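You operate a simulated robot arm through the tools that you are given. There is no shell and no other tool. Be economical: measure what you need, move in short steps, check, and stop when the job is done.

You are at the controls of a simulated two-armed robot. One attempt, no reset.

TASK
Jog the row to the white mark and sample lane one.
Fine: after the jog press stop before you pick up a sandwich; lanes count from the blue bar's rail; the sandwich goes into pocket one, clear lid shut; hands clear of the hood. Where these are worked on the way, their far stop is far enough and under half their travel is too little: clear lid.

Only the result counts: the job must be done as asked and must still hold three seconds after the hand-in. Knocking over, shifting, dropping, spilling or breaking anything else fails it. A push-on lid holds only when it is set on centred and level and pressed home; a screw cap is set on level and turned clockwise until tight.

THE ROBOT
Two 7-joint arms with two-finger parallel grippers on one trunk, on a base that drives. Base frame: it is fixed to the floor where the robot stands at the start and does not move with it; the origin is under the middle of the robot, x ahead of it, y to its left, z up; the surface under the hand at the start is at about z = 906. Units: mm, degrees, N and s.
The left shoulder is at the start at [70, 163, 1145], the right one opposite. With the tool pointing down near the work surface each hand reaches from about 380 to 880 mm from the robot's upright axis, wherever it stands, measured 20 degrees to its own side. Places, roughly: clear lid [800, -1600, 800]; pocket one of the sample tray [1000, -1600, 800]; sandwich [-1500, 0, 750]. Payload 3.43 kg a hand.
The tool frame of a hand sits at the grasp point between the pads (the TCP): z along the fingers, y along the line on which they close. The tips reach 34 mm beyond it. Largest opening 128 mm; finger width 24, thickness 12; the body of the gripper, 48 by 130 mm, starts 96 mm behind the TCP.
Orientation is told as [roll, pitch, yaw] about the base's x, y, z axes, in that order, counted from this pose: with the fingers straight down and closing along the base's y, the tool's x points along the base's -x, its y along +y and its z along -z.

THE INTERFACE
- The arms move only by the tool jog_arm. It takes "left_commands", "right_commands" or both (then of equal length, played together; a hand with none holds still); each is a list of rows, each a list of 7 numbers: the shift along the tool's x, y, z in units of 50 mm (1.0 is 50 mm), then the turn, a rotation vector about the tool's x, y, z in units of 6 degrees (1.0 is 6 degrees), then the finger opening in mm, from 0 to 128. In form: [[dx, dy, dz, ax, ay, az, gripper], ...]. A call has 1 to 12 rows; each row shifts and turns the commanded pose from where the row before left it, along the tool's axes as they then stand. A call with a number of a shift or a turn outside -1 to 1 is refused whole. Rows are played at 5 a second. More than 50 mm and 8.6 degrees between two rows, or a gripper value outside its range, and nothing of the call is played. A pose out of reach is approached as far as the arm can. The call stops where the force on the tool passes 40 N (or 10 N more than at its start, if that is more) or the arm is blocked; 0.2 s more then pass. Each finger travels about 153 mm/s and halts on what it meets, pressing with about 36 N; the grip force reading is that of the motor and also rises with nothing between the fingers. The clock runs only during rows and for 0.2 s after the last one: add rows that do not move to give the fingers time. It gives the time, the measured TCP pose, the force on the tool (base axes), the opening and the grip force at its end, in the units of the frame above (readings bear some noise), with the torque about the TCP (base axes, N m) and any sound that the robot's microphone picked up.
- Cameras (640 x 400 px; columns grow to the right, rows downward): "scene" is now at [141.8, -6.7, 1381]; the picture's right is [-0.07, -1.00, 0.00], its down [-0.51, 0.04, -0.86] and it looks along [0.86, -0.06, -0.51] (base axes); focal length 257 px, centre (320, 200). "left" rides on the left gripper at [76, 11, -160] in its tool frame; the picture's right is [-0.15, 0.99, 0.00], its down [-0.88, -0.13, -0.46] and it looks along [-0.45, -0.07, 0.89] (tool axes); focal length 234 px, centre (320, 200). "right" rides on the right gripper at [76, -11, -160] in its tool frame; the picture's right is [0.15, 0.99, 0.00], its down [-0.88, 0.13, -0.46] and it looks along [-0.45, 0.07, 0.89] (tool axes); focal length 234 px, centre (320, 200). There is no depth. A picture from a camera that has moved, and an enlarged one, comes with that camera's place and axes in the base frame and with its lens.
- capture(camera): a new picture of that camera. It takes no simulated time.
- lift_body(by): slides the trunk up (or, below 0, down) by that many mm; the arms and the scene camera ride with it, the base frame stays. It gives what a move gives, with no picture.
- steer(legs): drives the robot by 1 to 6 legs, each [ahead, left, turn to the left] in mm, mm and degrees, along the robot's own axes; the way and the turn of a leg run together, so that a leg with both is an arc; at most 1500 mm and 180 degrees a leg. The arms and the cameras ride along, it lands a little off, and it stops where it bumps. It gives what a move gives.
- pan_tilt(pan, tilt): turns the head with the scene camera to pan (to the left, within 86 degrees either way) and tilt (down, from -29 to 69), counted from straight ahead of the robot. It gives what a move gives.
- inspect(camera, box): a new picture of the part [left, top, right, bottom] of that camera's present view, enlarged. It takes no simulated time.
- sign_off(): hands the job in; it is judged then, once.

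Go step by step. Nothing tells you exact positions but the pictures and the camera data: compare them with the known pose of the tool, close in by small moves and look again before you grip or let go. The budget is 120 turns and 100 pictures, counting those below and the enlarged ones. Unless the task says otherwise, let go and move clear before handing in, and close with one line.

The tools are called after "Call:" by a JSON object that holds its "fn" and its "kwargs". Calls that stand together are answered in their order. jog_arm: Moves the arms, as the interface text tells. Its arguments: {"type":"object","properties":{"left_commands":{"type":"array","items":{"type":"array","items":{"type":"number"}}},"right_commands":{"type":"array","items":{"type":"array","items":{"type":"number"}}}},"required":[]} The other tools are called the same way: lift_body (by) slides the trunk up or down; steer (legs) drives the base; pan_tilt (pan, tilt) turns the head that bears the scene camera; capture (camera) takes a picture; inspect (camera, box) takes an enlarged picture of a part of a camera's view; sign_off () hands the job in.

At the start:

```text
t: 0.0
left_eef_pos: [676.3, 160.6, 1278.9]
left_tool_rot: [0.0, 0.1, 0.0]
left_ft_force: [0.0, 0.8, -0.4]
left_moment: [0.06, -0.03, 0.0]
left_opening: 128.0
left_gripper_force: 0.1
right_eef_pos: [452.7, -258.2, 1275.2]
right_tool_rot: [0.0, 0.0, 0.0]
right_ft_force: [0.0, -0.1, -0.1]
right_moment: [0.0, -0.01, 0.0]
right_opening: 127.8
right_gripper_force: 0.1
trunk travel left (down, up): [-625.0, 315.0]
robot x, y, heading: [-0.4, -0.5, 0.2]
head pan, tilt: [-4.1, 30.7]
```

scene: 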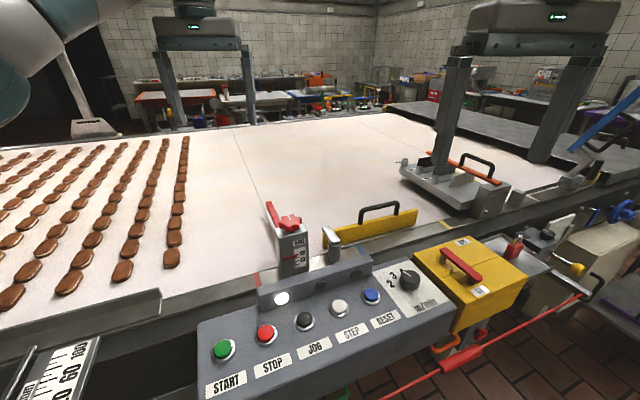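
right: 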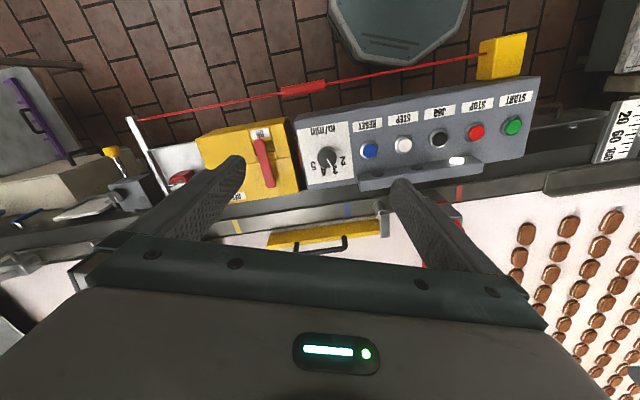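
left: 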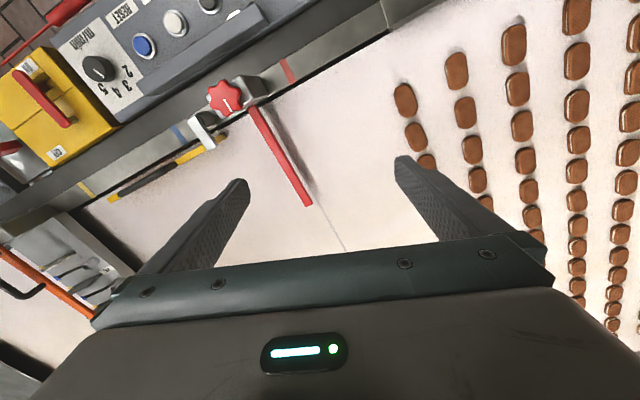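

I see a conveyor with a control panel in front of me, and rows of chocolates upstream on the left. I'll look around for the white mark, the blue bar, the sample tray and the lid.

Call:
{"fn": "inspect", "kwargs": {"camera": "scene", "box": [180, 180, 500, 400]}}

Call:
{"fn": "inspect", "kwargs": {"camera": "scene", "box": [380, 40, 640, 300]}}

Call:
{"fn": "pan_tilt", "kwargs": {"pan": -70, "tilt": 30}}

```text
1.82 times, centred on (340, 290) of scene
camera zoom: at [141.8, -6.7, 1381.0], right [-0.07, -1.0, 0.0], down [-0.51, 0.04, -0.86], along [0.86, -0.06, -0.51], focal length 468 px, centre (284, 36)
```

zoom: 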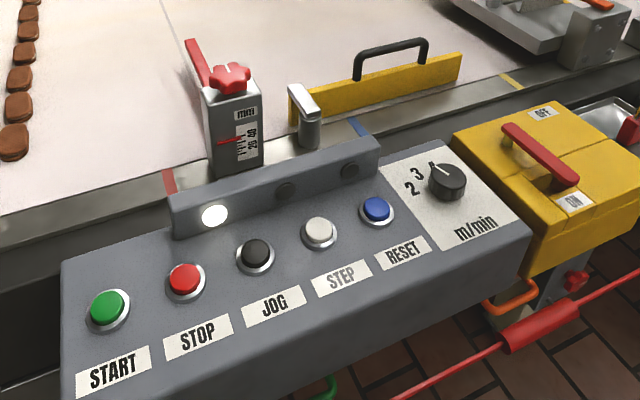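

```text
1.54 times, centred on (510, 170) of scene
camera zoom: at [141.8, -6.7, 1381.0], right [-0.07, -1.0, 0.0], down [-0.51, 0.04, -0.86], along [0.86, -0.06, -0.51], focal length 396 px, centre (28, 246)
```

zoom: 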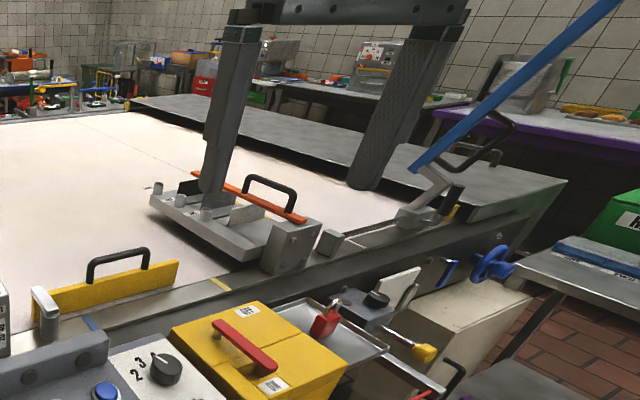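

```text
t: 1.4
left_eef_pos: [676.9, 161.9, 1278.5]
left_tool_rot: [0.1, 0.0, 0.0]
left_ft_force: [-0.7, -0.2, -1.2]
left_moment: [-0.01, -0.03, 0.01]
left_opening: 127.9
left_gripper_force: 0.0
right_eef_pos: [452.3, -258.3, 1275.1]
right_tool_rot: [0.0, 0.1, 0.1]
right_ft_force: [-0.4, -0.3, 0.1]
right_moment: [-0.01, -0.01, 0.01]
right_opening: 128.4
right_gripper_force: 0.1
trunk travel left (down, up): [-625.0, 315.0]
robot x, y, heading: [1.6, 3.4, -0.0]
head pan, tilt: [-70.0, 30.0]
```

Call:
{"fn": "capture", "kwargs": {"camera": "scene"}}

Call:
{"fn": "pan_tilt", "kwargs": {"pan": 70, "tilt": 30}}

Call:
{"fn": "capture", "kwargs": {"camera": "scene"}}

Call:
{"fn": "pan_tilt", "kwargs": {"pan": 10, "tilt": 40}}

Call:
{"fn": "capture", "kwargs": {"camera": "scene"}}

```text
94 pictures are left
camera scene: at [82.9, -85.2, 1382.1], right [-0.94, -0.34, 0.0], down [-0.17, 0.47, -0.87], along [0.3, -0.81, -0.5], focal length 257 px, centre (320, 200)
```

scene: 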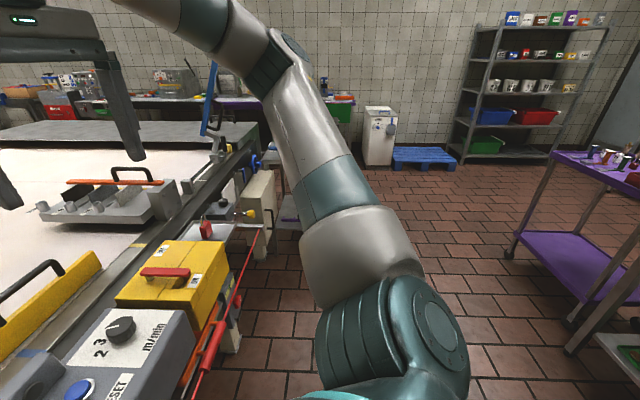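

```text
t: 3.6
left_eef_pos: [676.2, 161.7, 1278.6]
left_tool_rot: [0.1, 0.0, 0.0]
left_ft_force: [0.2, -0.2, 0.2]
left_moment: [-0.01, 0.0, -0.01]
left_opening: 128.1
left_gripper_force: 0.1
right_eef_pos: [452.8, -258.3, 1275.9]
right_tool_rot: [0.0, 0.0, 0.0]
right_ft_force: [-0.4, -0.1, -0.4]
right_moment: [0.02, -0.01, 0.01]
right_opening: 127.8
right_gripper_force: 0.0
trunk travel left (down, up): [-625.0, 315.0]
robot x, y, heading: [1.8, 0.9, 0.2]
head pan, tilt: [70.0, 30.0]
```

```text
93 pictures are left
camera scene: at [82.8, 84.7, 1382.1], right [0.94, -0.34, 0.0], down [-0.17, -0.47, -0.87], along [0.3, 0.81, -0.5], focal length 257 px, centre (320, 200)
```

scene: 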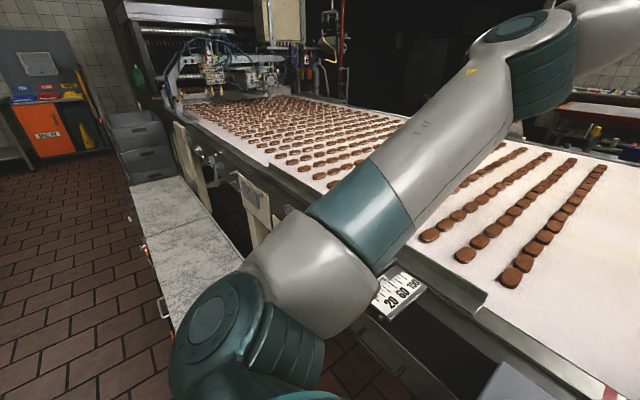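

```text
t: 4.9
left_eef_pos: [677.2, 160.9, 1278.6]
left_tool_rot: [0.0, 0.0, 0.1]
left_ft_force: [0.0, -0.6, 0.7]
left_moment: [0.04, 0.0, -0.03]
left_opening: 128.3
left_gripper_force: 0.1
right_eef_pos: [452.1, -257.6, 1275.9]
right_tool_rot: [0.0, 0.1, 0.0]
right_ft_force: [-0.1, 0.1, -0.5]
right_moment: [-0.01, 0.0, -0.02]
right_opening: 128.2
right_gripper_force: 0.1
trunk travel left (down, up): [-625.0, 315.0]
robot x, y, heading: [-1.6, -2.0, 0.1]
head pan, tilt: [10.0, 40.0]
```

```text
92 pictures are left
camera scene: at [135.6, 14.6, 1366.7], right [0.17, -0.98, 0.0], down [-0.63, -0.11, -0.77], along [0.75, 0.13, -0.64], focal length 257 px, centre (320, 200)
```

scene: 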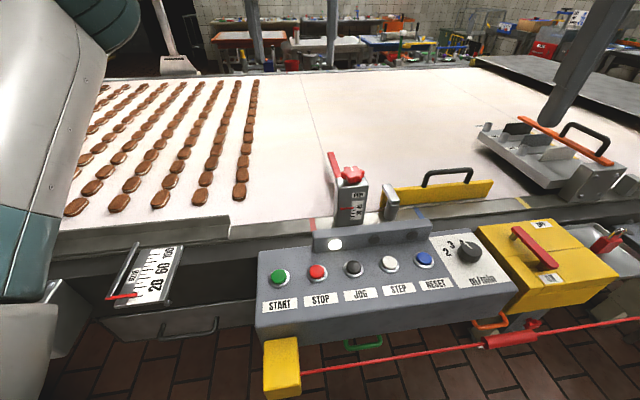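

The black "gantry legs" are my own grippers. The sandwich is listed behind me, so I'll back off a little and turn to look.

Call:
{"fn": "steer", "kwargs": {"legs": [[-250, 0, 0], [0, 0, -90]]}}

Call:
{"fn": "pan_tilt", "kwargs": {"pan": 0, "tilt": 25}}

Call:
{"fn": "capture", "kwargs": {"camera": "scene"}}

Call:
{"fn": "pan_tilt", "kwargs": {"pan": -80, "tilt": 25}}

Call:
{"fn": "capture", "kwargs": {"camera": "scene"}}

```text
t: 10.6
left_eef_pos: [-91.3, -676.4, 1279.0]
left_tool_rot: [0.0, 0.0, -90.3]
left_ft_force: [-0.3, -0.2, 0.7]
left_moment: [-0.02, 0.02, 0.0]
left_opening: 128.0
left_gripper_force: 0.1
right_eef_pos: [-509.9, -452.3, 1276.0]
right_tool_rot: [-0.1, 0.0, -90.1]
right_ft_force: [-0.8, 0.3, 0.4]
right_moment: [0.02, 0.02, 0.06]
right_opening: 127.9
right_gripper_force: 0.1
trunk travel left (down, up): [-625.0, 315.0]
robot x, y, heading: [-247.3, 0.4, -90.4]
head pan, tilt: [10.0, 40.0]
```

```text
t: 11.3
left_eef_pos: [-91.1, -676.3, 1278.6]
left_tool_rot: [0.1, 0.0, -90.2]
left_ft_force: [0.7, -0.2, -0.7]
left_moment: [0.0, -0.01, -0.01]
left_opening: 128.3
left_gripper_force: 0.0
right_eef_pos: [-508.7, -451.5, 1276.0]
right_tool_rot: [0.0, 0.1, -90.2]
right_ft_force: [-0.8, -0.1, -0.2]
right_moment: [-0.02, -0.01, -0.03]
right_opening: 128.0
right_gripper_force: 0.0
trunk travel left (down, up): [-625.0, 315.0]
robot x, y, heading: [-251.2, 0.3, -90.3]
head pan, tilt: [0.0, 25.0]
```

```text
91 pictures are left
camera scene: at [-249.2, -142.7, 1390.0], right [-1.0, 0.0, 0.0], down [0.0, 0.42, -0.91], along [0.0, -0.91, -0.42], focal length 257 px, centre (320, 200)
```

scene: 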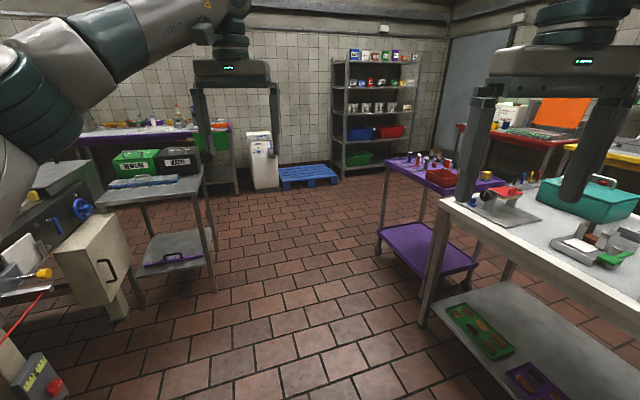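

```text
t: 12.8
left_eef_pos: [-90.7, -677.3, 1277.1]
left_tool_rot: [0.0, 0.0, -90.1]
left_ft_force: [0.3, -0.2, -0.7]
left_moment: [0.03, -0.01, -0.01]
left_opening: 127.7
left_gripper_force: 0.0
right_eef_pos: [-510.4, -451.2, 1276.0]
right_tool_rot: [0.1, 0.0, -90.2]
right_ft_force: [-0.3, 0.1, -0.2]
right_moment: [-0.01, 0.01, -0.01]
right_opening: 128.0
right_gripper_force: 0.1
trunk travel left (down, up): [-625.0, 315.0]
robot x, y, heading: [-248.9, 0.5, -90.2]
head pan, tilt: [-80.0, 25.0]
```

```text
90 pictures are left
camera scene: at [-339.7, -66.3, 1390.1], right [-0.17, 0.99, 0.0], down [0.42, 0.07, -0.91], along [-0.89, -0.15, -0.42], focal length 257 px, centre (320, 200)
```

scene: 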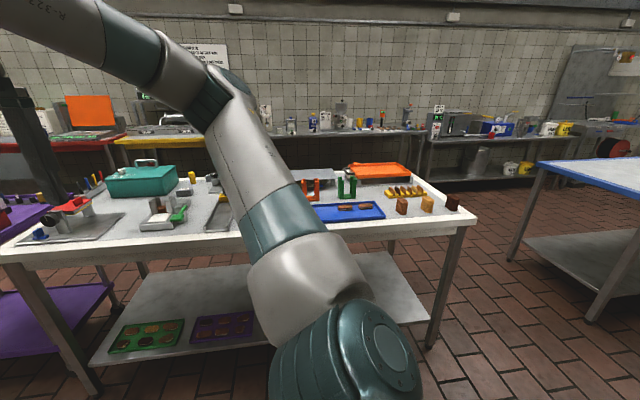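

Behind me is a white table with many items. I'll turn to face it and zoom in.

Call:
{"fn": "steer", "kwargs": {"legs": [[0, 0, -90]]}}

Call:
{"fn": "pan_tilt", "kwargs": {"pan": 0, "tilt": 25}}

Call:
{"fn": "capture", "kwargs": {"camera": "scene"}}

Call:
{"fn": "inspect", "kwargs": {"camera": "scene", "box": [200, 150, 440, 300]}}

Call:
{"fn": "inspect", "kwargs": {"camera": "scene", "box": [40, 150, 280, 300]}}

```text
t: 17.1
left_eef_pos: [-929.3, -150.9, 1278.6]
left_tool_rot: [0.0, 0.0, 179.2]
left_ft_force: [-0.1, -0.4, -0.6]
left_moment: [-0.01, -0.02, 0.04]
left_opening: 128.2
left_gripper_force: 0.1
right_eef_pos: [-698.8, 265.5, 1274.9]
right_tool_rot: [0.0, 0.0, 179.2]
right_ft_force: [-0.1, -0.5, -0.2]
right_moment: [0.01, 0.02, 0.03]
right_opening: 128.1
right_gripper_force: 0.2
trunk travel left (down, up): [-625.0, 315.0]
robot x, y, heading: [-251.1, -2.7, 179.1]
head pan, tilt: [-80.0, 25.0]
```

```text
t: 18.6
left_eef_pos: [-929.0, -151.1, 1277.9]
left_tool_rot: [-0.1, -0.1, 179.3]
left_ft_force: [-0.8, -0.5, -0.9]
left_moment: [-0.04, 0.0, 0.01]
left_opening: 128.3
left_gripper_force: 0.0
right_eef_pos: [-699.1, 265.1, 1274.9]
right_tool_rot: [0.1, -0.1, 179.1]
right_ft_force: [-0.1, 0.5, 1.1]
right_moment: [-0.04, 0.02, 0.0]
right_opening: 128.1
right_gripper_force: 0.1
trunk travel left (down, up): [-625.0, 315.0]
robot x, y, heading: [-252.4, -3.9, 179.4]
head pan, tilt: [0.0, 25.0]
```

```text
89 pictures are left
camera scene: at [-391.2, 2.0, 1390.0], right [0.02, 1.0, 0.0], down [0.42, -0.01, -0.91], along [-0.91, 0.01, -0.42], focal length 257 px, centre (320, 200)
```

scene: 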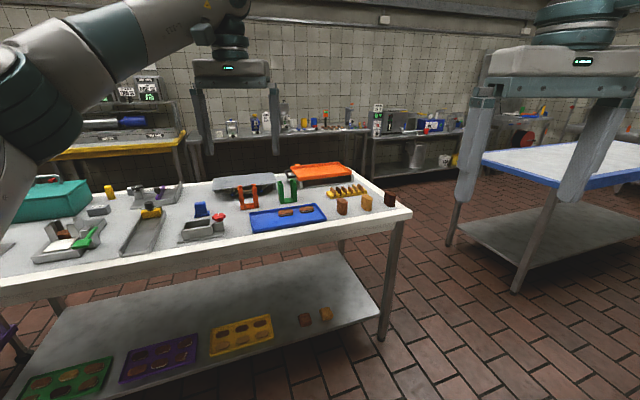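

```text
2.67 times, centred on (320, 225) of scene
camera zoom: at [-391.2, 2.0, 1390.0], right [0.02, 1.0, 0.0], down [0.42, -0.01, -0.91], along [-0.91, 0.01, -0.42], focal length 686 px, centre (320, 133)
```

zoom: 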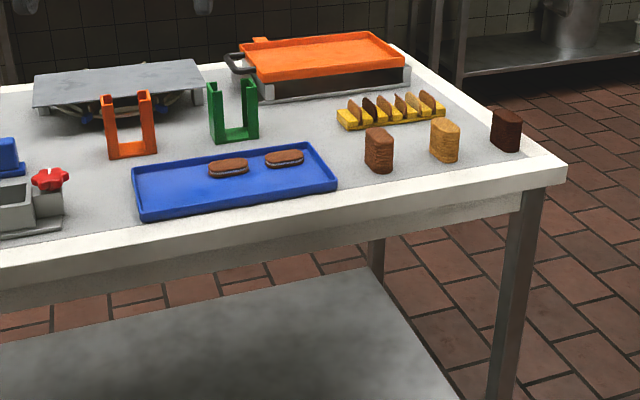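

```text
2.67 times, centred on (160, 225) of scene
camera zoom: at [-391.2, 2.0, 1390.0], right [0.02, 1.0, 0.0], down [0.42, -0.01, -0.91], along [-0.91, 0.01, -0.42], focal length 686 px, centre (747, 133)
```

zoom: 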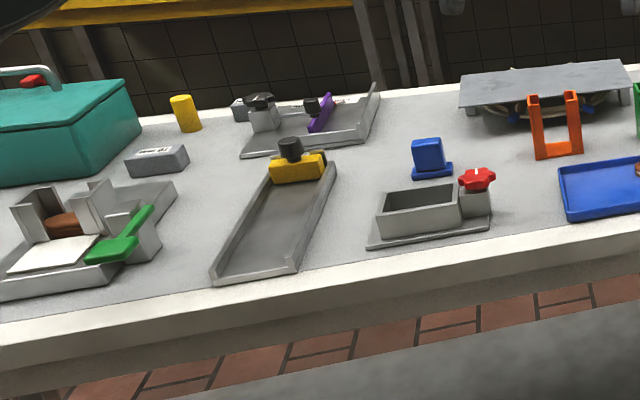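

The blue tray on the white table holds loose sandwich biscuits. I'll look next at the lid and tray place near [900,-1600] and the downstream end of the belt.

Call:
{"fn": "steer", "kwargs": {"legs": [[0, 0, 110], [250, 0, 0]]}}

Call:
{"fn": "pan_tilt", "kwargs": {"pan": 12, "tilt": 25}}

Call:
{"fn": "capture", "kwargs": {"camera": "scene"}}

```text
t: 25.1
left_eef_pos: [216.4, -812.6, 1278.9]
left_tool_rot: [0.0, 0.0, -70.0]
left_ft_force: [-0.6, -0.1, 0.6]
left_moment: [0.01, 0.02, 0.02]
left_opening: 128.1
left_gripper_force: 0.1
right_eef_pos: [-254.0, -747.4, 1276.0]
right_tool_rot: [0.0, 0.1, -70.0]
right_ft_force: [-1.0, 1.0, 0.4]
right_moment: [0.02, 0.0, -0.03]
right_opening: 128.1
right_gripper_force: 0.1
trunk travel left (down, up): [-625.0, 315.0]
robot x, y, heading: [-163.9, -235.0, -69.9]
head pan, tilt: [0.0, 25.0]
```

```text
t: 25.8
left_eef_pos: [217.5, -813.9, 1277.8]
left_tool_rot: [-0.1, 0.0, -69.8]
left_ft_force: [0.2, -0.1, 0.2]
left_moment: [0.01, -0.03, 0.01]
left_opening: 127.9
left_gripper_force: 0.2
right_eef_pos: [-254.9, -747.7, 1275.4]
right_tool_rot: [0.1, 0.0, -70.0]
right_ft_force: [-0.1, 0.4, 0.0]
right_moment: [0.01, 0.02, -0.01]
right_opening: 127.9
right_gripper_force: 0.0
trunk travel left (down, up): [-625.0, 315.0]
robot x, y, heading: [-164.4, -234.9, -69.9]
head pan, tilt: [12.0, 25.0]
```

```text
86 pictures are left
camera scene: at [-98.2, -359.8, 1390.0], right [-0.85, -0.53, 0.0], down [-0.22, 0.36, -0.91], along [0.48, -0.77, -0.42], focal length 257 px, centre (320, 200)
```

scene: 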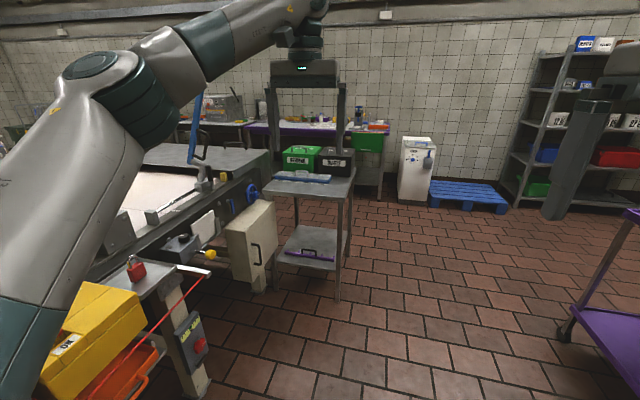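

Call:
{"fn": "inspect", "kwargs": {"camera": "scene", "box": [240, 120, 380, 220]}}

Call:
{"fn": "inspect", "kwargs": {"camera": "scene", "box": [110, 80, 290, 290]}}

```text
4.00 times, centred on (310, 170) of scene
camera zoom: at [-98.2, -359.8, 1390.0], right [-0.85, -0.53, 0.0], down [-0.22, 0.36, -0.91], along [0.48, -0.77, -0.42], focal length 1029 px, centre (360, 320)
```

zoom: 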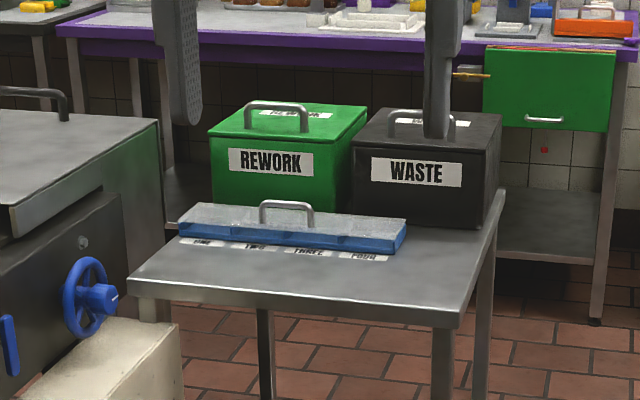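

```text
1.90 times, centred on (200, 185) of scene
camera zoom: at [-98.2, -359.8, 1390.0], right [-0.85, -0.53, 0.0], down [-0.22, 0.36, -0.91], along [0.48, -0.77, -0.42], focal length 490 px, centre (549, 229)
```

zoom: 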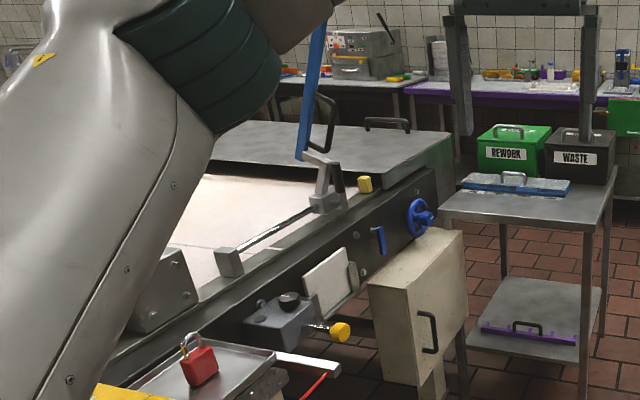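

The sample tray is the blue one, with pockets ONE to FOUR under a clear lid. The blue bar sits on the near rail at the downstream end, beside the steel hood. I'll face the belt there and look for the white mark.

Call:
{"fn": "steer", "kwargs": {"legs": [[0, 0, 70], [0, -300, 0]]}}

Call:
{"fn": "pan_tilt", "kwargs": {"pan": 0, "tilt": 28}}

Call:
{"fn": "capture", "kwargs": {"camera": "scene"}}

Call:
{"fn": "inspect", "kwargs": {"camera": "scene", "box": [380, 130, 640, 330]}}

Call:
{"fn": "inspect", "kwargs": {"camera": "scene", "box": [0, 130, 260, 330]}}

```text
t: 30.9
left_eef_pos: [508.3, -373.6, 1278.1]
left_tool_rot: [-0.2, 0.0, 0.0]
left_ft_force: [0.5, 1.1, -0.1]
left_moment: [0.0, -0.01, -0.02]
left_opening: 128.1
left_gripper_force: 0.0
right_eef_pos: [286.1, -792.3, 1275.0]
right_tool_rot: [0.0, 0.0, -0.1]
right_ft_force: [0.8, 0.6, -0.3]
right_moment: [0.0, 0.02, -0.03]
right_opening: 128.1
right_gripper_force: 0.1
trunk travel left (down, up): [-625.0, 315.0]
robot x, y, heading: [-165.3, -532.9, 0.0]
head pan, tilt: [12.0, 25.0]
```

```text
t: 31.6
left_eef_pos: [510.6, -374.7, 1277.5]
left_tool_rot: [0.0, 0.0, -0.2]
left_ft_force: [0.3, 0.0, 0.9]
left_moment: [0.04, 0.02, -0.05]
left_opening: 128.1
left_gripper_force: 0.0
right_eef_pos: [286.5, -793.7, 1275.2]
right_tool_rot: [0.0, 0.0, 0.0]
right_ft_force: [0.3, -0.1, -0.9]
right_moment: [-0.03, 0.0, 0.02]
right_opening: 127.8
right_gripper_force: 0.1
trunk travel left (down, up): [-625.0, 315.0]
robot x, y, heading: [-167.0, -533.8, 0.0]
head pan, tilt: [0.0, 28.0]
```

```text
83 pictures are left
camera scene: at [-23.2, -535.5, 1385.3], right [0.0, -1.0, 0.0], down [-0.47, 0.0, -0.88], along [0.88, 0.0, -0.47], focal length 257 px, centre (320, 200)
```

scene: 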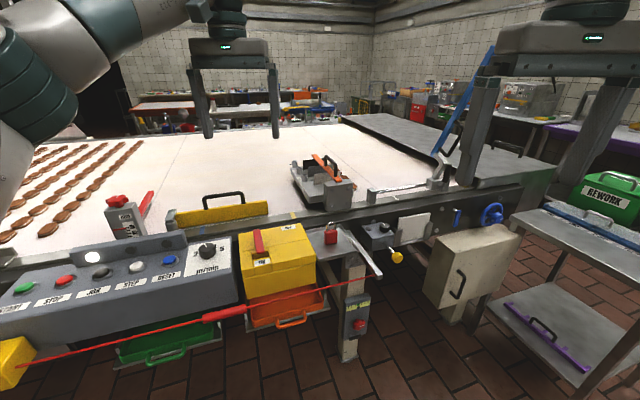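

```text
2.00 times, centred on (510, 230) of scene
camera zoom: at [-23.2, -535.5, 1385.3], right [0.0, -1.0, 0.0], down [-0.47, 0.0, -0.88], along [0.88, 0.0, -0.47], focal length 514 px, centre (-60, 140)
```

zoom: 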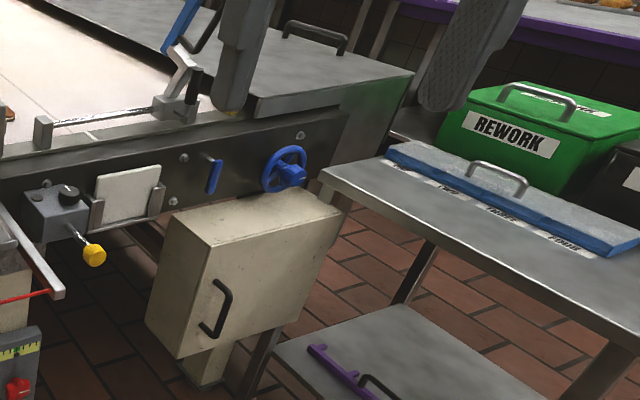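

```text
2.00 times, centred on (130, 230) of scene
camera zoom: at [-23.2, -535.5, 1385.3], right [0.0, -1.0, 0.0], down [-0.47, 0.0, -0.88], along [0.88, 0.0, -0.47], focal length 514 px, centre (700, 140)
```

zoom: 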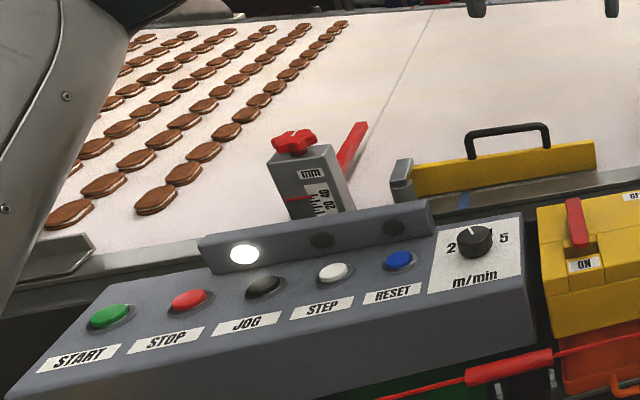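

The pieces on the belt are cream sandwiches, so the row is on this belt. I think the white mark is on the near rail by the blue bar bracket, so I'll zoom in on it.

Call:
{"fn": "inspect", "kwargs": {"camera": "scene", "box": [340, 140, 500, 250]}}

Call:
{"fn": "inspect", "kwargs": {"camera": "scene", "box": [150, 140, 380, 280]}}

```text
3.64 times, centred on (420, 195) of scene
camera zoom: at [-23.2, -535.5, 1385.3], right [0.0, -1.0, 0.0], down [-0.47, 0.0, -0.88], along [0.88, 0.0, -0.47], focal length 935 px, centre (-44, 218)
```

zoom: 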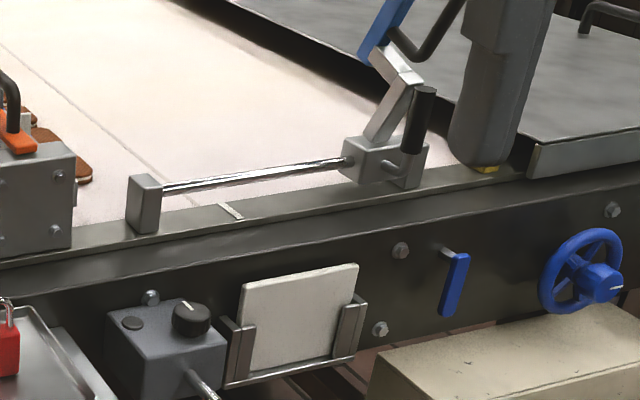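

```text
2.78 times, centred on (265, 210) of scene
camera zoom: at [-23.2, -535.5, 1385.3], right [0.0, -1.0, 0.0], down [-0.47, 0.0, -0.88], along [0.88, 0.0, -0.47], focal length 716 px, centre (473, 172)
```

zoom: 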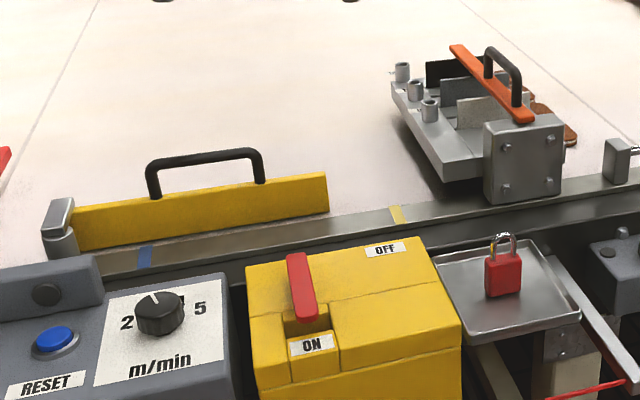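

There is already a row of sandwiches just past the orange-handled fixture, short of a white mark on the near rail. I'll shift to a spot where the left hand reaches the panel while the head watches that row.

Call:
{"fn": "steer", "kwargs": {"legs": [[85, 235, 0]]}}

Call:
{"fn": "pan_tilt", "kwargs": {"pan": -25, "tilt": 22}}

Call:
{"fn": "capture", "kwargs": {"camera": "scene"}}

Call:
{"fn": "capture", "kwargs": {"camera": "left"}}

```text
t: 33.5
left_eef_pos: [594.6, -139.7, 1278.4]
left_tool_rot: [0.0, 0.0, 0.0]
left_ft_force: [0.6, -0.6, 0.8]
left_moment: [0.0, 0.02, 0.01]
left_opening: 128.0
left_gripper_force: 0.0
right_eef_pos: [370.8, -559.2, 1275.4]
right_tool_rot: [0.0, 0.0, -0.1]
right_ft_force: [-1.3, 0.0, -0.5]
right_moment: [-0.03, 0.0, 0.01]
right_opening: 127.9
right_gripper_force: 0.1
trunk travel left (down, up): [-625.0, 315.0]
robot x, y, heading: [-80.8, -299.2, -0.2]
head pan, tilt: [0.0, 28.0]
```

```text
t: 34.4
left_eef_pos: [594.3, -139.6, 1279.0]
left_tool_rot: [0.1, 0.0, 0.0]
left_ft_force: [0.1, -0.4, -0.4]
left_moment: [0.01, 0.03, -0.01]
left_opening: 127.7
left_gripper_force: 0.1
right_eef_pos: [371.0, -557.9, 1275.7]
right_tool_rot: [0.0, 0.0, 0.0]
right_ft_force: [0.4, -0.3, -0.5]
right_moment: [0.02, 0.04, -0.01]
right_opening: 128.1
right_gripper_force: 0.1
trunk travel left (down, up): [-625.0, 315.0]
robot x, y, heading: [-78.3, -300.0, 0.1]
head pan, tilt: [-25.0, 22.0]
```

```text
78 pictures are left
camera scene: at [54.5, -340.0, 1394.9], right [-0.42, -0.91, 0.0], down [-0.34, 0.16, -0.93], along [0.84, -0.39, -0.38], focal length 257 px, centre (320, 200)
```

scene: 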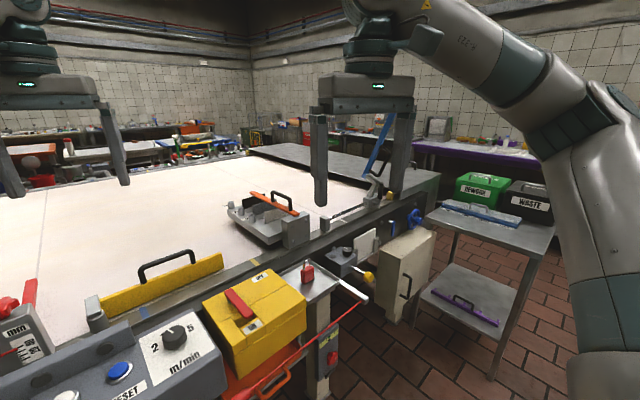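

```text
77 pictures are left
camera left: at [519.1, -128.6, 1436.2], right [0.15, 0.99, 0.0], down [0.88, -0.13, 0.46], along [0.45, -0.07, -0.89], focal length 234 px, centre (320, 200)
```

left: 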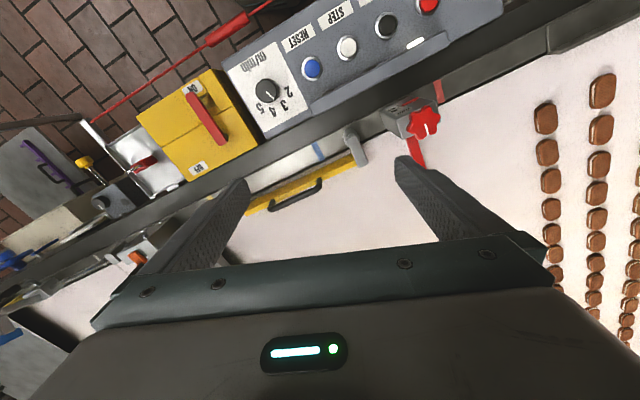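

The wrist camera and the head together place JOG near [450,0,932] and STOP near [432,70,930]. I'll shift right a bit, hover the left hand over JOG, and put the right camera over the row.

Call:
{"fn": "steer", "kwargs": {"legs": [[0, -150, 0]]}}

Call:
{"fn": "jog_arm", "kwargs": {"left_commands": [[0.7, 0.9, 0, 0, 0, 0, 0], [0.7, 1, 0, 0, 0, 0, 0], [0.7, 1, 0, 0, 0, 0, 0], [0.7, 1, 0, 0, 0, 0, 0], [0.1, 1, 0, 0, 0, 0, 0], [0, 0.8, 0.9, 0, 0, 0, 0], [0, 0, 0.9, 0, 0, 0, 0]], "right_commands": [[-0.7, -0.4, 0, 0, 0, 0, 128], [-0.7, -0.4, 0, 0, 0, 0, 128], [-0.7, -0.4, 0, 0, 0, 0, 128], [-0.7, -0.4, 0, 0, 0, 0, 128], [-0.7, -0.4, 0, 0, 0, 0, 128], [-0.7, 0, 0, 0, 0, 0, 128], [-0.4, 0, 0, 0, 0, 0, 128]]}}

Call:
{"fn": "capture", "kwargs": {"camera": "right"}}

Call:
{"fn": "capture", "kwargs": {"camera": "left"}}

```text
t: 35.7
left_eef_pos: [595.1, -286.9, 1279.2]
left_tool_rot: [0.0, 0.0, 0.0]
left_ft_force: [0.9, -0.2, -0.5]
left_moment: [0.03, 0.02, 0.01]
left_opening: 128.0
left_gripper_force: 0.1
right_eef_pos: [370.5, -706.2, 1275.9]
right_tool_rot: [0.0, 0.0, 0.0]
right_ft_force: [0.0, -0.5, -0.1]
right_moment: [0.02, 0.02, 0.05]
right_opening: 128.2
right_gripper_force: 0.1
trunk travel left (down, up): [-625.0, 315.0]
robot x, y, heading: [-81.2, -448.4, 0.2]
head pan, tilt: [-25.0, 22.0]
```

```text
refused: row 1 steps farther than a row can; nothing moved
```

```text
76 pictures are left
camera right: at [295.4, -718.5, 1434.4], right [-0.15, 0.99, 0.0], down [0.88, 0.13, 0.46], along [0.45, 0.07, -0.89], focal length 234 px, centre (320, 200)
```

right: 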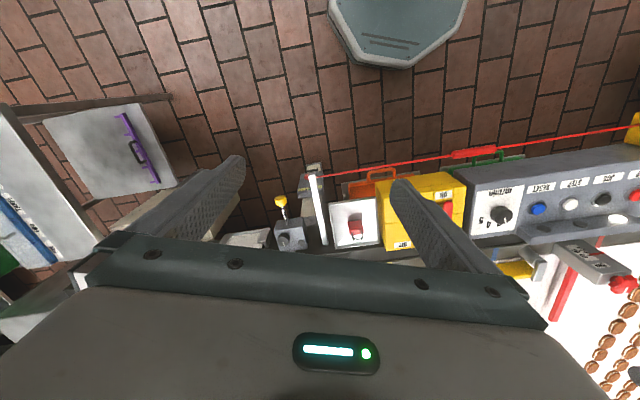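

```text
75 pictures are left
camera left: at [519.0, -275.3, 1436.0], right [0.15, 0.99, 0.0], down [0.88, -0.13, 0.46], along [0.45, -0.07, -0.89], focal length 234 px, centre (320, 200)
```

left: 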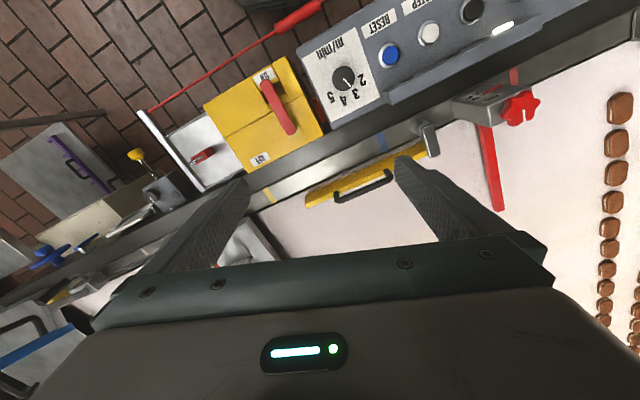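

Row steps are limited to 50 mm total, so I'll resend in smaller steps.

Call:
{"fn": "jog_arm", "kwargs": {"left_commands": [[0.42, 0.85, 0, 0, 0, 0, 0], [0.42, 0.85, 0, 0, 0, 0, 0], [0.42, 0.85, 0, 0, 0, 0, 0], [0.42, 0.85, 0, 0, 0, 0, 0], [0.42, 0.85, 0, 0, 0, 0, 0], [0.42, 0.85, 0, 0, 0, 0, 0], [0.38, 0.65, 0, 0, 0, 0, 0], [0, 0, 0.9, 0, 0, 0, 0], [0, 0, 0.9, 0, 0, 0, 0]], "right_commands": [[-0.7, -0.4, 0, 0, 0, 0, 128], [-0.7, -0.4, 0, 0, 0, 0, 128], [-0.7, -0.4, 0, 0, 0, 0, 128], [-0.7, -0.4, 0, 0, 0, 0, 128], [-0.7, -0.4, 0, 0, 0, 0, 128], [-0.7, 0, 0, 0, 0, 0, 128], [-0.4, 0, 0, 0, 0, 0, 128], [0, 0, 0, 0, 0, 0, 128], [0, 0, 0, 0, 0, 0, 128]]}}

Call:
{"fn": "capture", "kwargs": {"camera": "right"}}

Call:
{"fn": "capture", "kwargs": {"camera": "left"}}

```text
t: 37.7
left_eef_pos: [450.5, 2.3, 1187.6]
left_tool_rot: [0.0, 0.0, -0.1]
left_ft_force: [1.1, 1.1, 0.0]
left_moment: [-0.01, 0.01, -0.01]
left_opening: 0.0
left_gripper_force: 33.5
right_eef_pos: [603.0, -803.9, 1274.5]
right_tool_rot: [-0.1, 0.0, 0.0]
right_ft_force: [0.3, -0.2, 0.1]
right_moment: [-0.02, 0.04, 0.02]
right_opening: 128.2
right_gripper_force: 0.1
trunk travel left (down, up): [-625.0, 315.0]
robot x, y, heading: [-82.7, -448.7, 0.1]
head pan, tilt: [-25.0, 22.0]
```

```text
74 pictures are left
camera right: at [527.4, -817.4, 1434.1], right [-0.15, 0.99, 0.0], down [0.88, 0.13, 0.45], along [0.45, 0.07, -0.89], focal length 234 px, centre (320, 200)
```

right: 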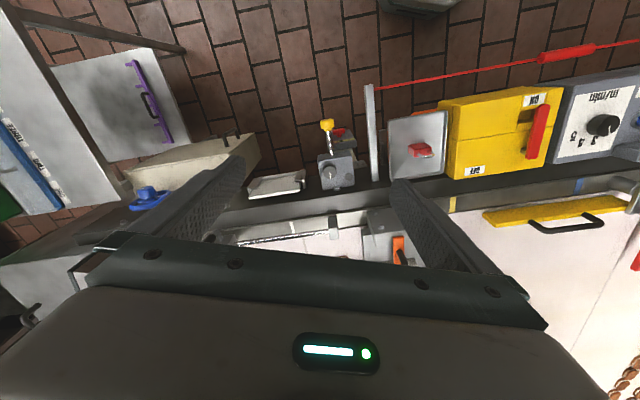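

```text
73 pictures are left
camera left: at [375.5, 14.3, 1344.4], right [0.15, 0.99, 0.0], down [0.88, -0.13, 0.46], along [0.45, -0.07, -0.89], focal length 234 px, centre (320, 200)
```

left: 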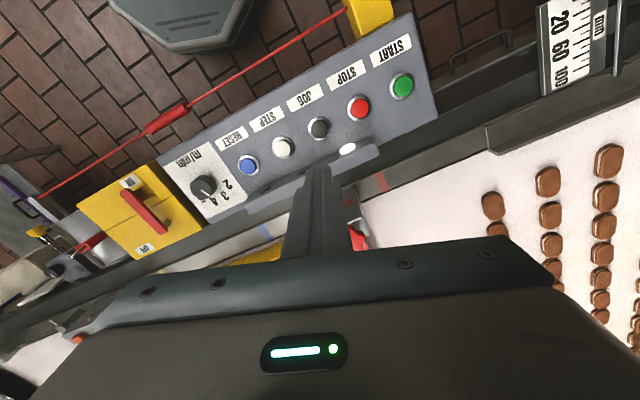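

The hand over JOG lines up. The right wrist view is blocked by its own palm, so I'll pull that hand aside and raise the trunk to look over the fixture with the head.

Call:
{"fn": "jog_arm", "kwargs": {"right_commands": [[1, 0, 0, 0, 0, 0, 128], [1, 0, 0, 0, 0, 0, 128], [1, 0, 0, 0, 0, 0, 128], [1, 0, 0, 0, 0, 0, 128], [1, 0, 0, 0, 0, 0, 128], [0, -1, 0, 0, 0, 0, 128], [0, -1, 0, 0, 0, 0, 128]]}}

Call:
{"fn": "lift_body", "kwargs": {"by": 250}}

Call:
{"fn": "pan_tilt", "kwargs": {"pan": -22, "tilt": 32}}

Call:
{"fn": "capture", "kwargs": {"camera": "scene"}}

```text
t: 39.3
left_eef_pos: [449.5, -1.1, 1189.4]
left_tool_rot: [0.0, 0.0, 0.1]
left_ft_force: [-0.2, -0.6, 0.8]
left_moment: [0.0, -0.02, 0.0]
left_opening: 0.2
left_gripper_force: 33.1
right_eef_pos: [351.6, -909.0, 1275.9]
right_tool_rot: [0.0, 0.0, 0.0]
right_ft_force: [-0.1, 0.3, -0.3]
right_moment: [0.01, -0.02, -0.02]
right_opening: 128.0
right_gripper_force: 0.1
trunk travel left (down, up): [-625.0, 315.0]
robot x, y, heading: [-81.9, -448.4, -0.2]
head pan, tilt: [-25.0, 22.0]
```

```text
t: 41.9
left_eef_pos: [450.8, 0.7, 1436.9]
left_tool_rot: [0.0, 0.1, 0.0]
left_ft_force: [-0.3, 0.3, -0.4]
left_moment: [0.01, -0.03, -0.02]
left_opening: 0.0
left_gripper_force: 33.0
right_eef_pos: [352.9, -907.7, 1525.6]
right_tool_rot: [0.1, 0.0, 0.0]
right_ft_force: [-0.9, -0.2, 1.1]
right_moment: [0.03, -0.02, -0.04]
right_opening: 128.1
right_gripper_force: 0.1
trunk travel left (down, up): [-875.0, 65.0]
robot x, y, heading: [-83.7, -450.1, -0.4]
head pan, tilt: [-25.0, 22.0]
```

```text
t: 42.6
left_eef_pos: [450.4, 0.7, 1437.2]
left_tool_rot: [0.0, 0.0, 0.0]
left_ft_force: [0.0, -0.4, -0.3]
left_moment: [0.02, 0.02, -0.01]
left_opening: 0.1
left_gripper_force: 33.0
right_eef_pos: [351.8, -906.2, 1526.4]
right_tool_rot: [0.0, 0.0, 0.0]
right_ft_force: [0.6, 0.4, 0.7]
right_moment: [-0.01, -0.03, -0.02]
right_opening: 128.2
right_gripper_force: 0.1
trunk travel left (down, up): [-875.0, 65.0]
robot x, y, heading: [-76.5, -450.4, 0.1]
head pan, tilt: [-22.0, 32.0]
```

```text
72 pictures are left
camera scene: at [53.3, -482.6, 1629.0], right [-0.38, -0.93, 0.0], down [-0.49, 0.2, -0.85], along [0.79, -0.32, -0.53], focal length 257 px, centre (320, 200)
```

scene: 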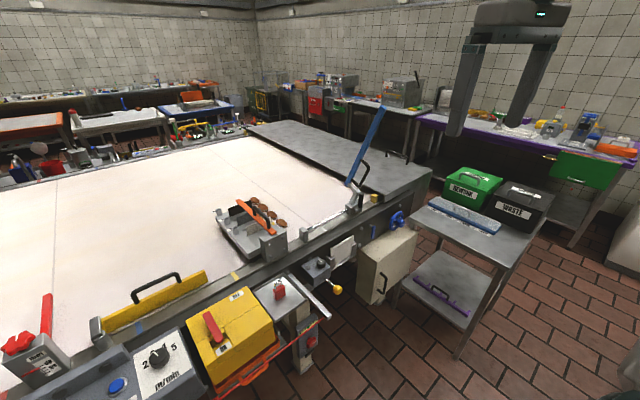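

Call:
{"fn": "inspect", "kwargs": {"camera": "scene", "box": [200, 150, 400, 290]}}

```text
2.86 times, centred on (300, 220) of scene
camera zoom: at [53.3, -482.6, 1629.0], right [-0.38, -0.93, 0.0], down [-0.49, 0.2, -0.85], along [0.79, -0.32, -0.53], focal length 735 px, centre (377, 143)
```

zoom: 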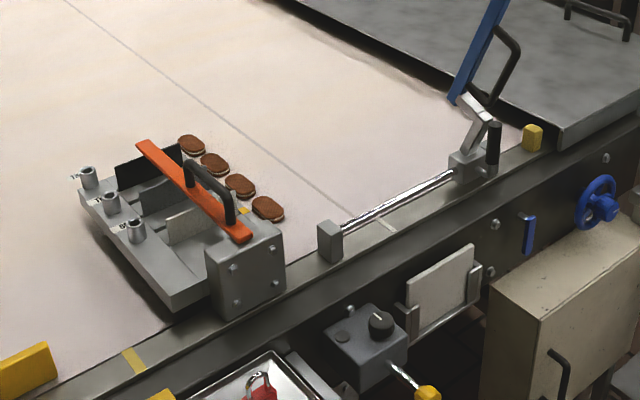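

Now the row of four is clear, lying about 120 mm upstream of the white mark. I'll lower the closed left hand to just above JOG.

Call:
{"fn": "jog_arm", "kwargs": {"left_commands": [[0, 0, 1, 0, 0, 0, 0], [0, 0, 1, 0, 0, 0, 0], [0, 0, 1, 0, 0, 0, 0], [0, 0, 1, 0, 0, 0, 0], [0, 0, 1, 0, 0, 0, 0], [0, 0, 1, 0, 0, 0, 0], [0, 0, 1, 0, 0, 0, 0], [0, 0, 1, 0, 0, 0, 0], [0, 0, 0.5, 0, 0, 0, 0]]}}

Call:
{"fn": "capture", "kwargs": {"camera": "left"}}

Call:
{"fn": "pan_tilt", "kwargs": {"pan": 10, "tilt": 45}}

Call:
{"fn": "capture", "kwargs": {"camera": "scene"}}

```text
t: 44.6
left_eef_pos: [451.8, 0.7, 1012.8]
left_tool_rot: [0.0, 0.0, 0.0]
left_ft_force: [0.2, 0.5, 0.2]
left_moment: [-0.04, 0.02, 0.0]
left_opening: 0.1
left_gripper_force: 33.5
right_eef_pos: [352.2, -908.1, 1525.8]
right_tool_rot: [0.1, -0.1, 0.0]
right_ft_force: [0.0, 0.6, 0.1]
right_moment: [0.01, -0.03, 0.02]
right_opening: 127.8
right_gripper_force: 0.1
trunk travel left (down, up): [-875.0, 65.0]
robot x, y, heading: [-81.0, -447.9, -0.2]
head pan, tilt: [-22.0, 32.0]
```

```text
70 pictures are left
camera left: at [375.1, 11.6, 1170.2], right [0.15, 0.99, 0.0], down [0.88, -0.13, 0.46], along [0.45, -0.07, -0.89], focal length 234 px, centre (320, 200)
```

left: 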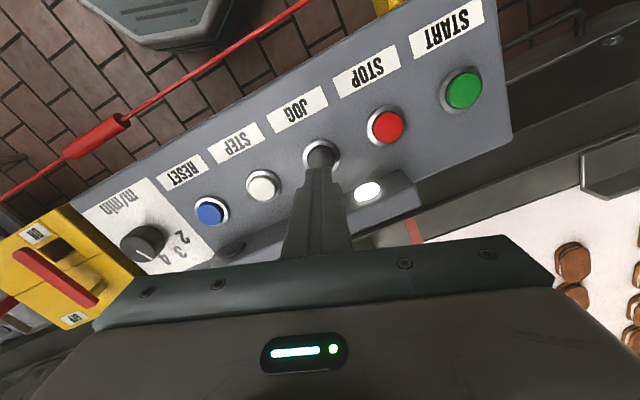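

```text
t: 45.6
left_eef_pos: [451.4, 0.8, 1014.1]
left_tool_rot: [-0.1, -0.1, 0.0]
left_ft_force: [0.2, 0.0, -0.1]
left_moment: [-0.01, 0.03, -0.01]
left_opening: 0.0
left_gripper_force: 33.2
right_eef_pos: [352.0, -906.5, 1525.9]
right_tool_rot: [0.0, 0.1, -0.1]
right_ft_force: [0.7, 0.3, -0.3]
right_moment: [0.01, 0.01, 0.01]
right_opening: 128.0
right_gripper_force: 0.1
trunk travel left (down, up): [-875.0, 65.0]
robot x, y, heading: [-82.8, -450.3, -0.0]
head pan, tilt: [10.0, 45.0]
```

```text
69 pictures are left
camera scene: at [50.3, -435.0, 1609.5], right [0.17, -0.99, 0.0], down [-0.7, -0.12, -0.71], along [0.7, 0.12, -0.71], focal length 257 px, centre (320, 200)
```

scene: 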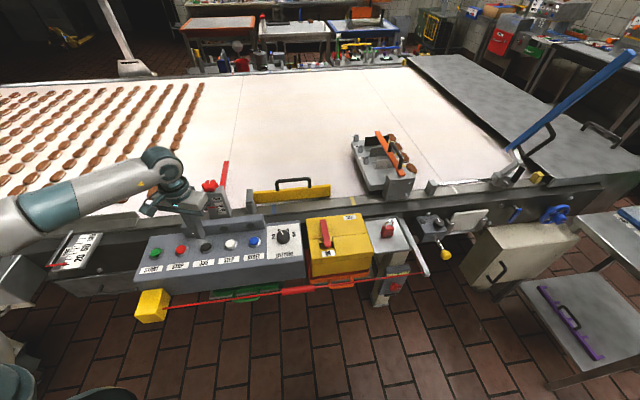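

JOG is directly under the fingertips, about 5 mm nearer to me. I'll step down a little and check before pressing.

Call:
{"fn": "jog_arm", "kwargs": {"left_commands": [[0.1, 0.03, 0.3, 0, 0, 0, 0], [0, 0, 0.3, 0, 0, 0, 0]]}}

Call:
{"fn": "inspect", "kwargs": {"camera": "left", "box": [220, 60, 460, 260]}}

Call:
{"fn": "inspect", "kwargs": {"camera": "scene", "box": [120, 150, 320, 290]}}

```text
t: 46.2
left_eef_pos: [445.9, 2.8, 984.5]
left_tool_rot: [-0.2, -0.1, -0.1]
left_ft_force: [0.2, -0.2, -0.1]
left_moment: [0.0, 0.0, 0.04]
left_opening: 0.0
left_gripper_force: 32.1
right_eef_pos: [352.7, -906.4, 1526.0]
right_tool_rot: [0.0, -0.1, 0.0]
right_ft_force: [0.0, -0.2, -0.1]
right_moment: [0.01, 0.0, -0.03]
right_opening: 128.2
right_gripper_force: 0.0
trunk travel left (down, up): [-875.0, 65.0]
robot x, y, heading: [-83.6, -447.6, -0.1]
head pan, tilt: [10.0, 45.0]
```

```text
2.00 times, centred on (340, 160) of left
camera zoom: at [370.5, 13.0, 1140.7], right [0.15, 0.99, 0.0], down [0.88, -0.13, 0.46], along [0.45, -0.07, -0.89], focal length 468 px, centre (280, 280)
```

zoom: 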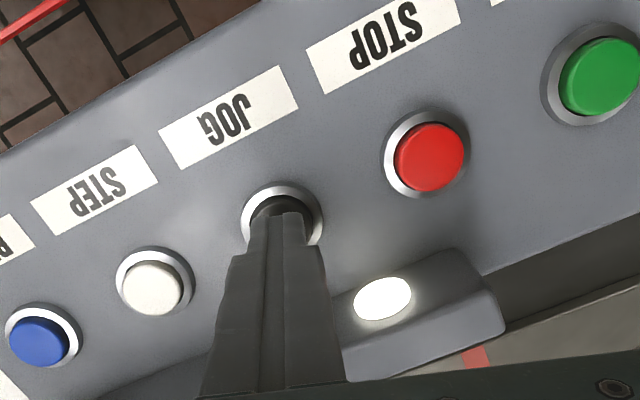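

```text
2.86 times, centred on (220, 220) of scene
camera zoom: at [50.6, -434.7, 1609.5], right [0.17, -0.98, 0.0], down [-0.7, -0.12, -0.71], along [0.7, 0.12, -0.71], focal length 735 px, centre (606, 143)
```

zoom: 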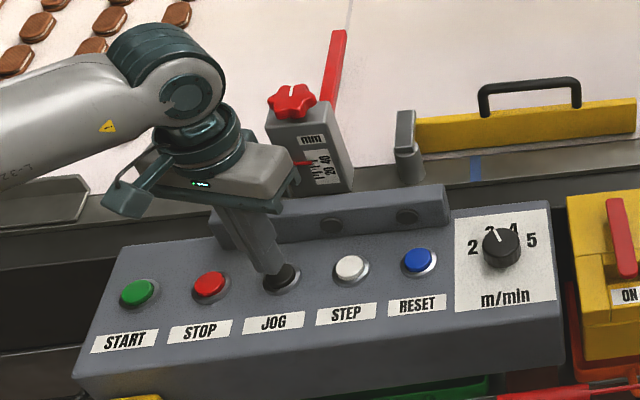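

The tip is about on the button, and the dial is set near 3 m/min (50 mm/s). I'll press down gently and watch the row.

Call:
{"fn": "jog_arm", "kwargs": {"left_commands": [[0.08, 0, 0.1, 0, 0, 0, 0], [0, 0, 0.1, 0, 0, 0, 0]]}}

Call:
{"fn": "inspect", "kwargs": {"camera": "scene", "box": [330, 120, 530, 260]}}

```text
t: 46.8
left_eef_pos: [442.5, 2.0, 973.6]
left_tool_rot: [0.1, -0.1, 0.0]
left_ft_force: [-0.4, 0.6, 0.3]
left_moment: [-0.03, 0.01, -0.02]
left_opening: 0.2
left_gripper_force: 33.4
right_eef_pos: [353.7, -907.2, 1526.0]
right_tool_rot: [0.1, 0.1, -0.1]
right_ft_force: [0.3, 0.5, -0.3]
right_moment: [-0.01, -0.01, 0.0]
right_opening: 127.9
right_gripper_force: 0.0
trunk travel left (down, up): [-875.0, 65.0]
robot x, y, heading: [-79.8, -448.2, -0.1]
head pan, tilt: [10.0, 45.0]
```

```text
2.86 times, centred on (430, 190) of scene
camera zoom: at [50.5, -434.7, 1609.5], right [0.17, -0.98, 0.0], down [-0.7, -0.12, -0.71], along [0.7, 0.12, -0.71], focal length 735 px, centre (6, 229)
```

zoom: 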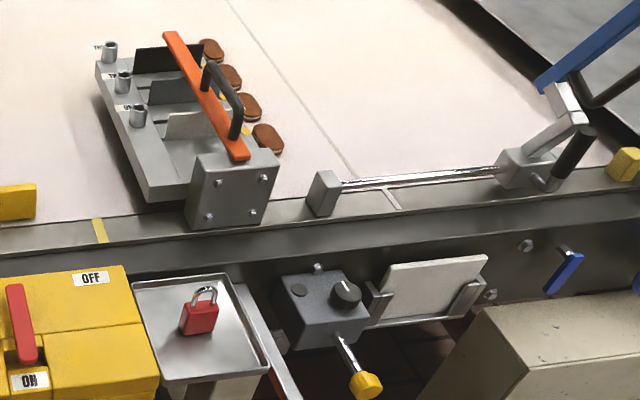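

Call:
{"fn": "jog_arm", "kwargs": {"left_commands": [[0, 0, 0.1, 0, 0, 0, 0], [0, 0, 0.1, 0, 0, 0, 0]]}}

Call:
{"fn": "inspect", "kwargs": {"camera": "scene", "box": [330, 120, 530, 260]}}

```text
t: 47.4
left_eef_pos: [442.6, 0.7, 964.1]
left_tool_rot: [-0.1, 0.1, 0.0]
left_ft_force: [-0.8, -0.1, 0.6]
left_moment: [-0.01, -0.01, 0.02]
left_opening: 0.1
left_gripper_force: 33.3
right_eef_pos: [351.5, -906.8, 1525.8]
right_tool_rot: [0.0, 0.0, 0.1]
right_ft_force: [0.0, 1.1, -0.4]
right_moment: [0.03, -0.01, 0.01]
right_opening: 128.2
right_gripper_force: 0.1
trunk travel left (down, up): [-875.0, 65.0]
robot x, y, heading: [-82.5, -449.0, 0.1]
head pan, tilt: [10.0, 45.0]
```

```text
2.86 times, centred on (430, 190) of scene
camera zoom: at [50.2, -435.1, 1609.5], right [0.17, -0.98, 0.0], down [-0.7, -0.12, -0.71], along [0.7, 0.12, -0.71], focal length 735 px, centre (6, 229)
```

zoom: 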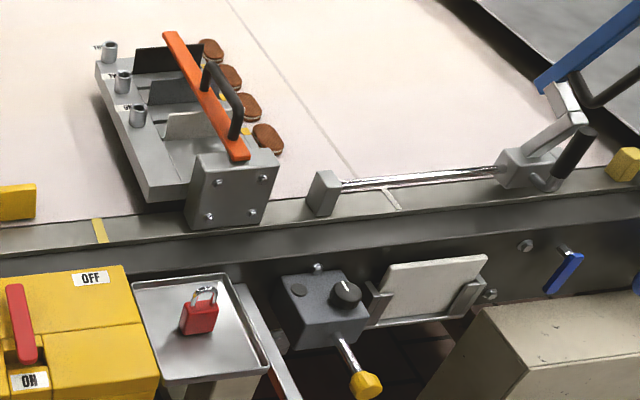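

Not touching yet (tip at z 930), so I'll continue down in small steps.

Call:
{"fn": "jog_arm", "kwargs": {"left_commands": [[0, 0, 0.1, 0, 0, 0, 0], [0, 0, 0.1, 0, 0, 0, 0]]}}

Call:
{"fn": "inspect", "kwargs": {"camera": "left", "box": [220, 60, 460, 260]}}

```text
t: 48.0
left_eef_pos: [440.3, 0.2, 957.6]
left_tool_rot: [0.1, -0.6, 0.0]
left_ft_force: [-0.6, 1.8, 28.0]
left_moment: [0.08, -0.2, -0.17]
left_opening: 0.2
left_gripper_force: 33.1
right_eef_pos: [348.4, -910.4, 1527.3]
right_tool_rot: [0.1, -0.2, 0.0]
right_ft_force: [0.1, 0.6, 0.5]
right_moment: [0.0, -0.04, 0.0]
right_opening: 128.2
right_gripper_force: 0.0
trunk travel left (down, up): [-875.0, 65.0]
robot x, y, heading: [-78.9, -453.6, 0.0]
head pan, tilt: [10.0, 45.0]
heard: click
```

```text
2.00 times, centred on (340, 160) of left
camera zoom: at [364.8, 12.0, 1114.7], right [0.15, 0.99, 0.0], down [0.88, -0.13, 0.46], along [0.46, -0.06, -0.89], focal length 468 px, centre (280, 280)
```

zoom: 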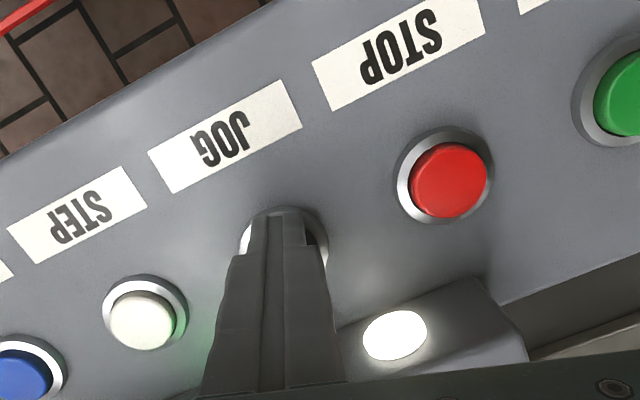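

Call:
{"fn": "inspect", "kwargs": {"camera": "scene", "box": [330, 120, 530, 260]}}

```text
2.86 times, centred on (430, 190) of scene
camera zoom: at [46.5, -437.6, 1610.3], right [0.17, -0.98, 0.0], down [-0.69, -0.12, -0.71], along [0.7, 0.12, -0.71], focal length 735 px, centre (6, 229)
```

zoom: 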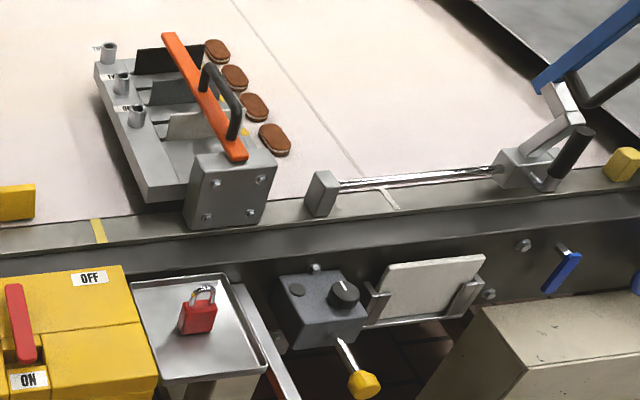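

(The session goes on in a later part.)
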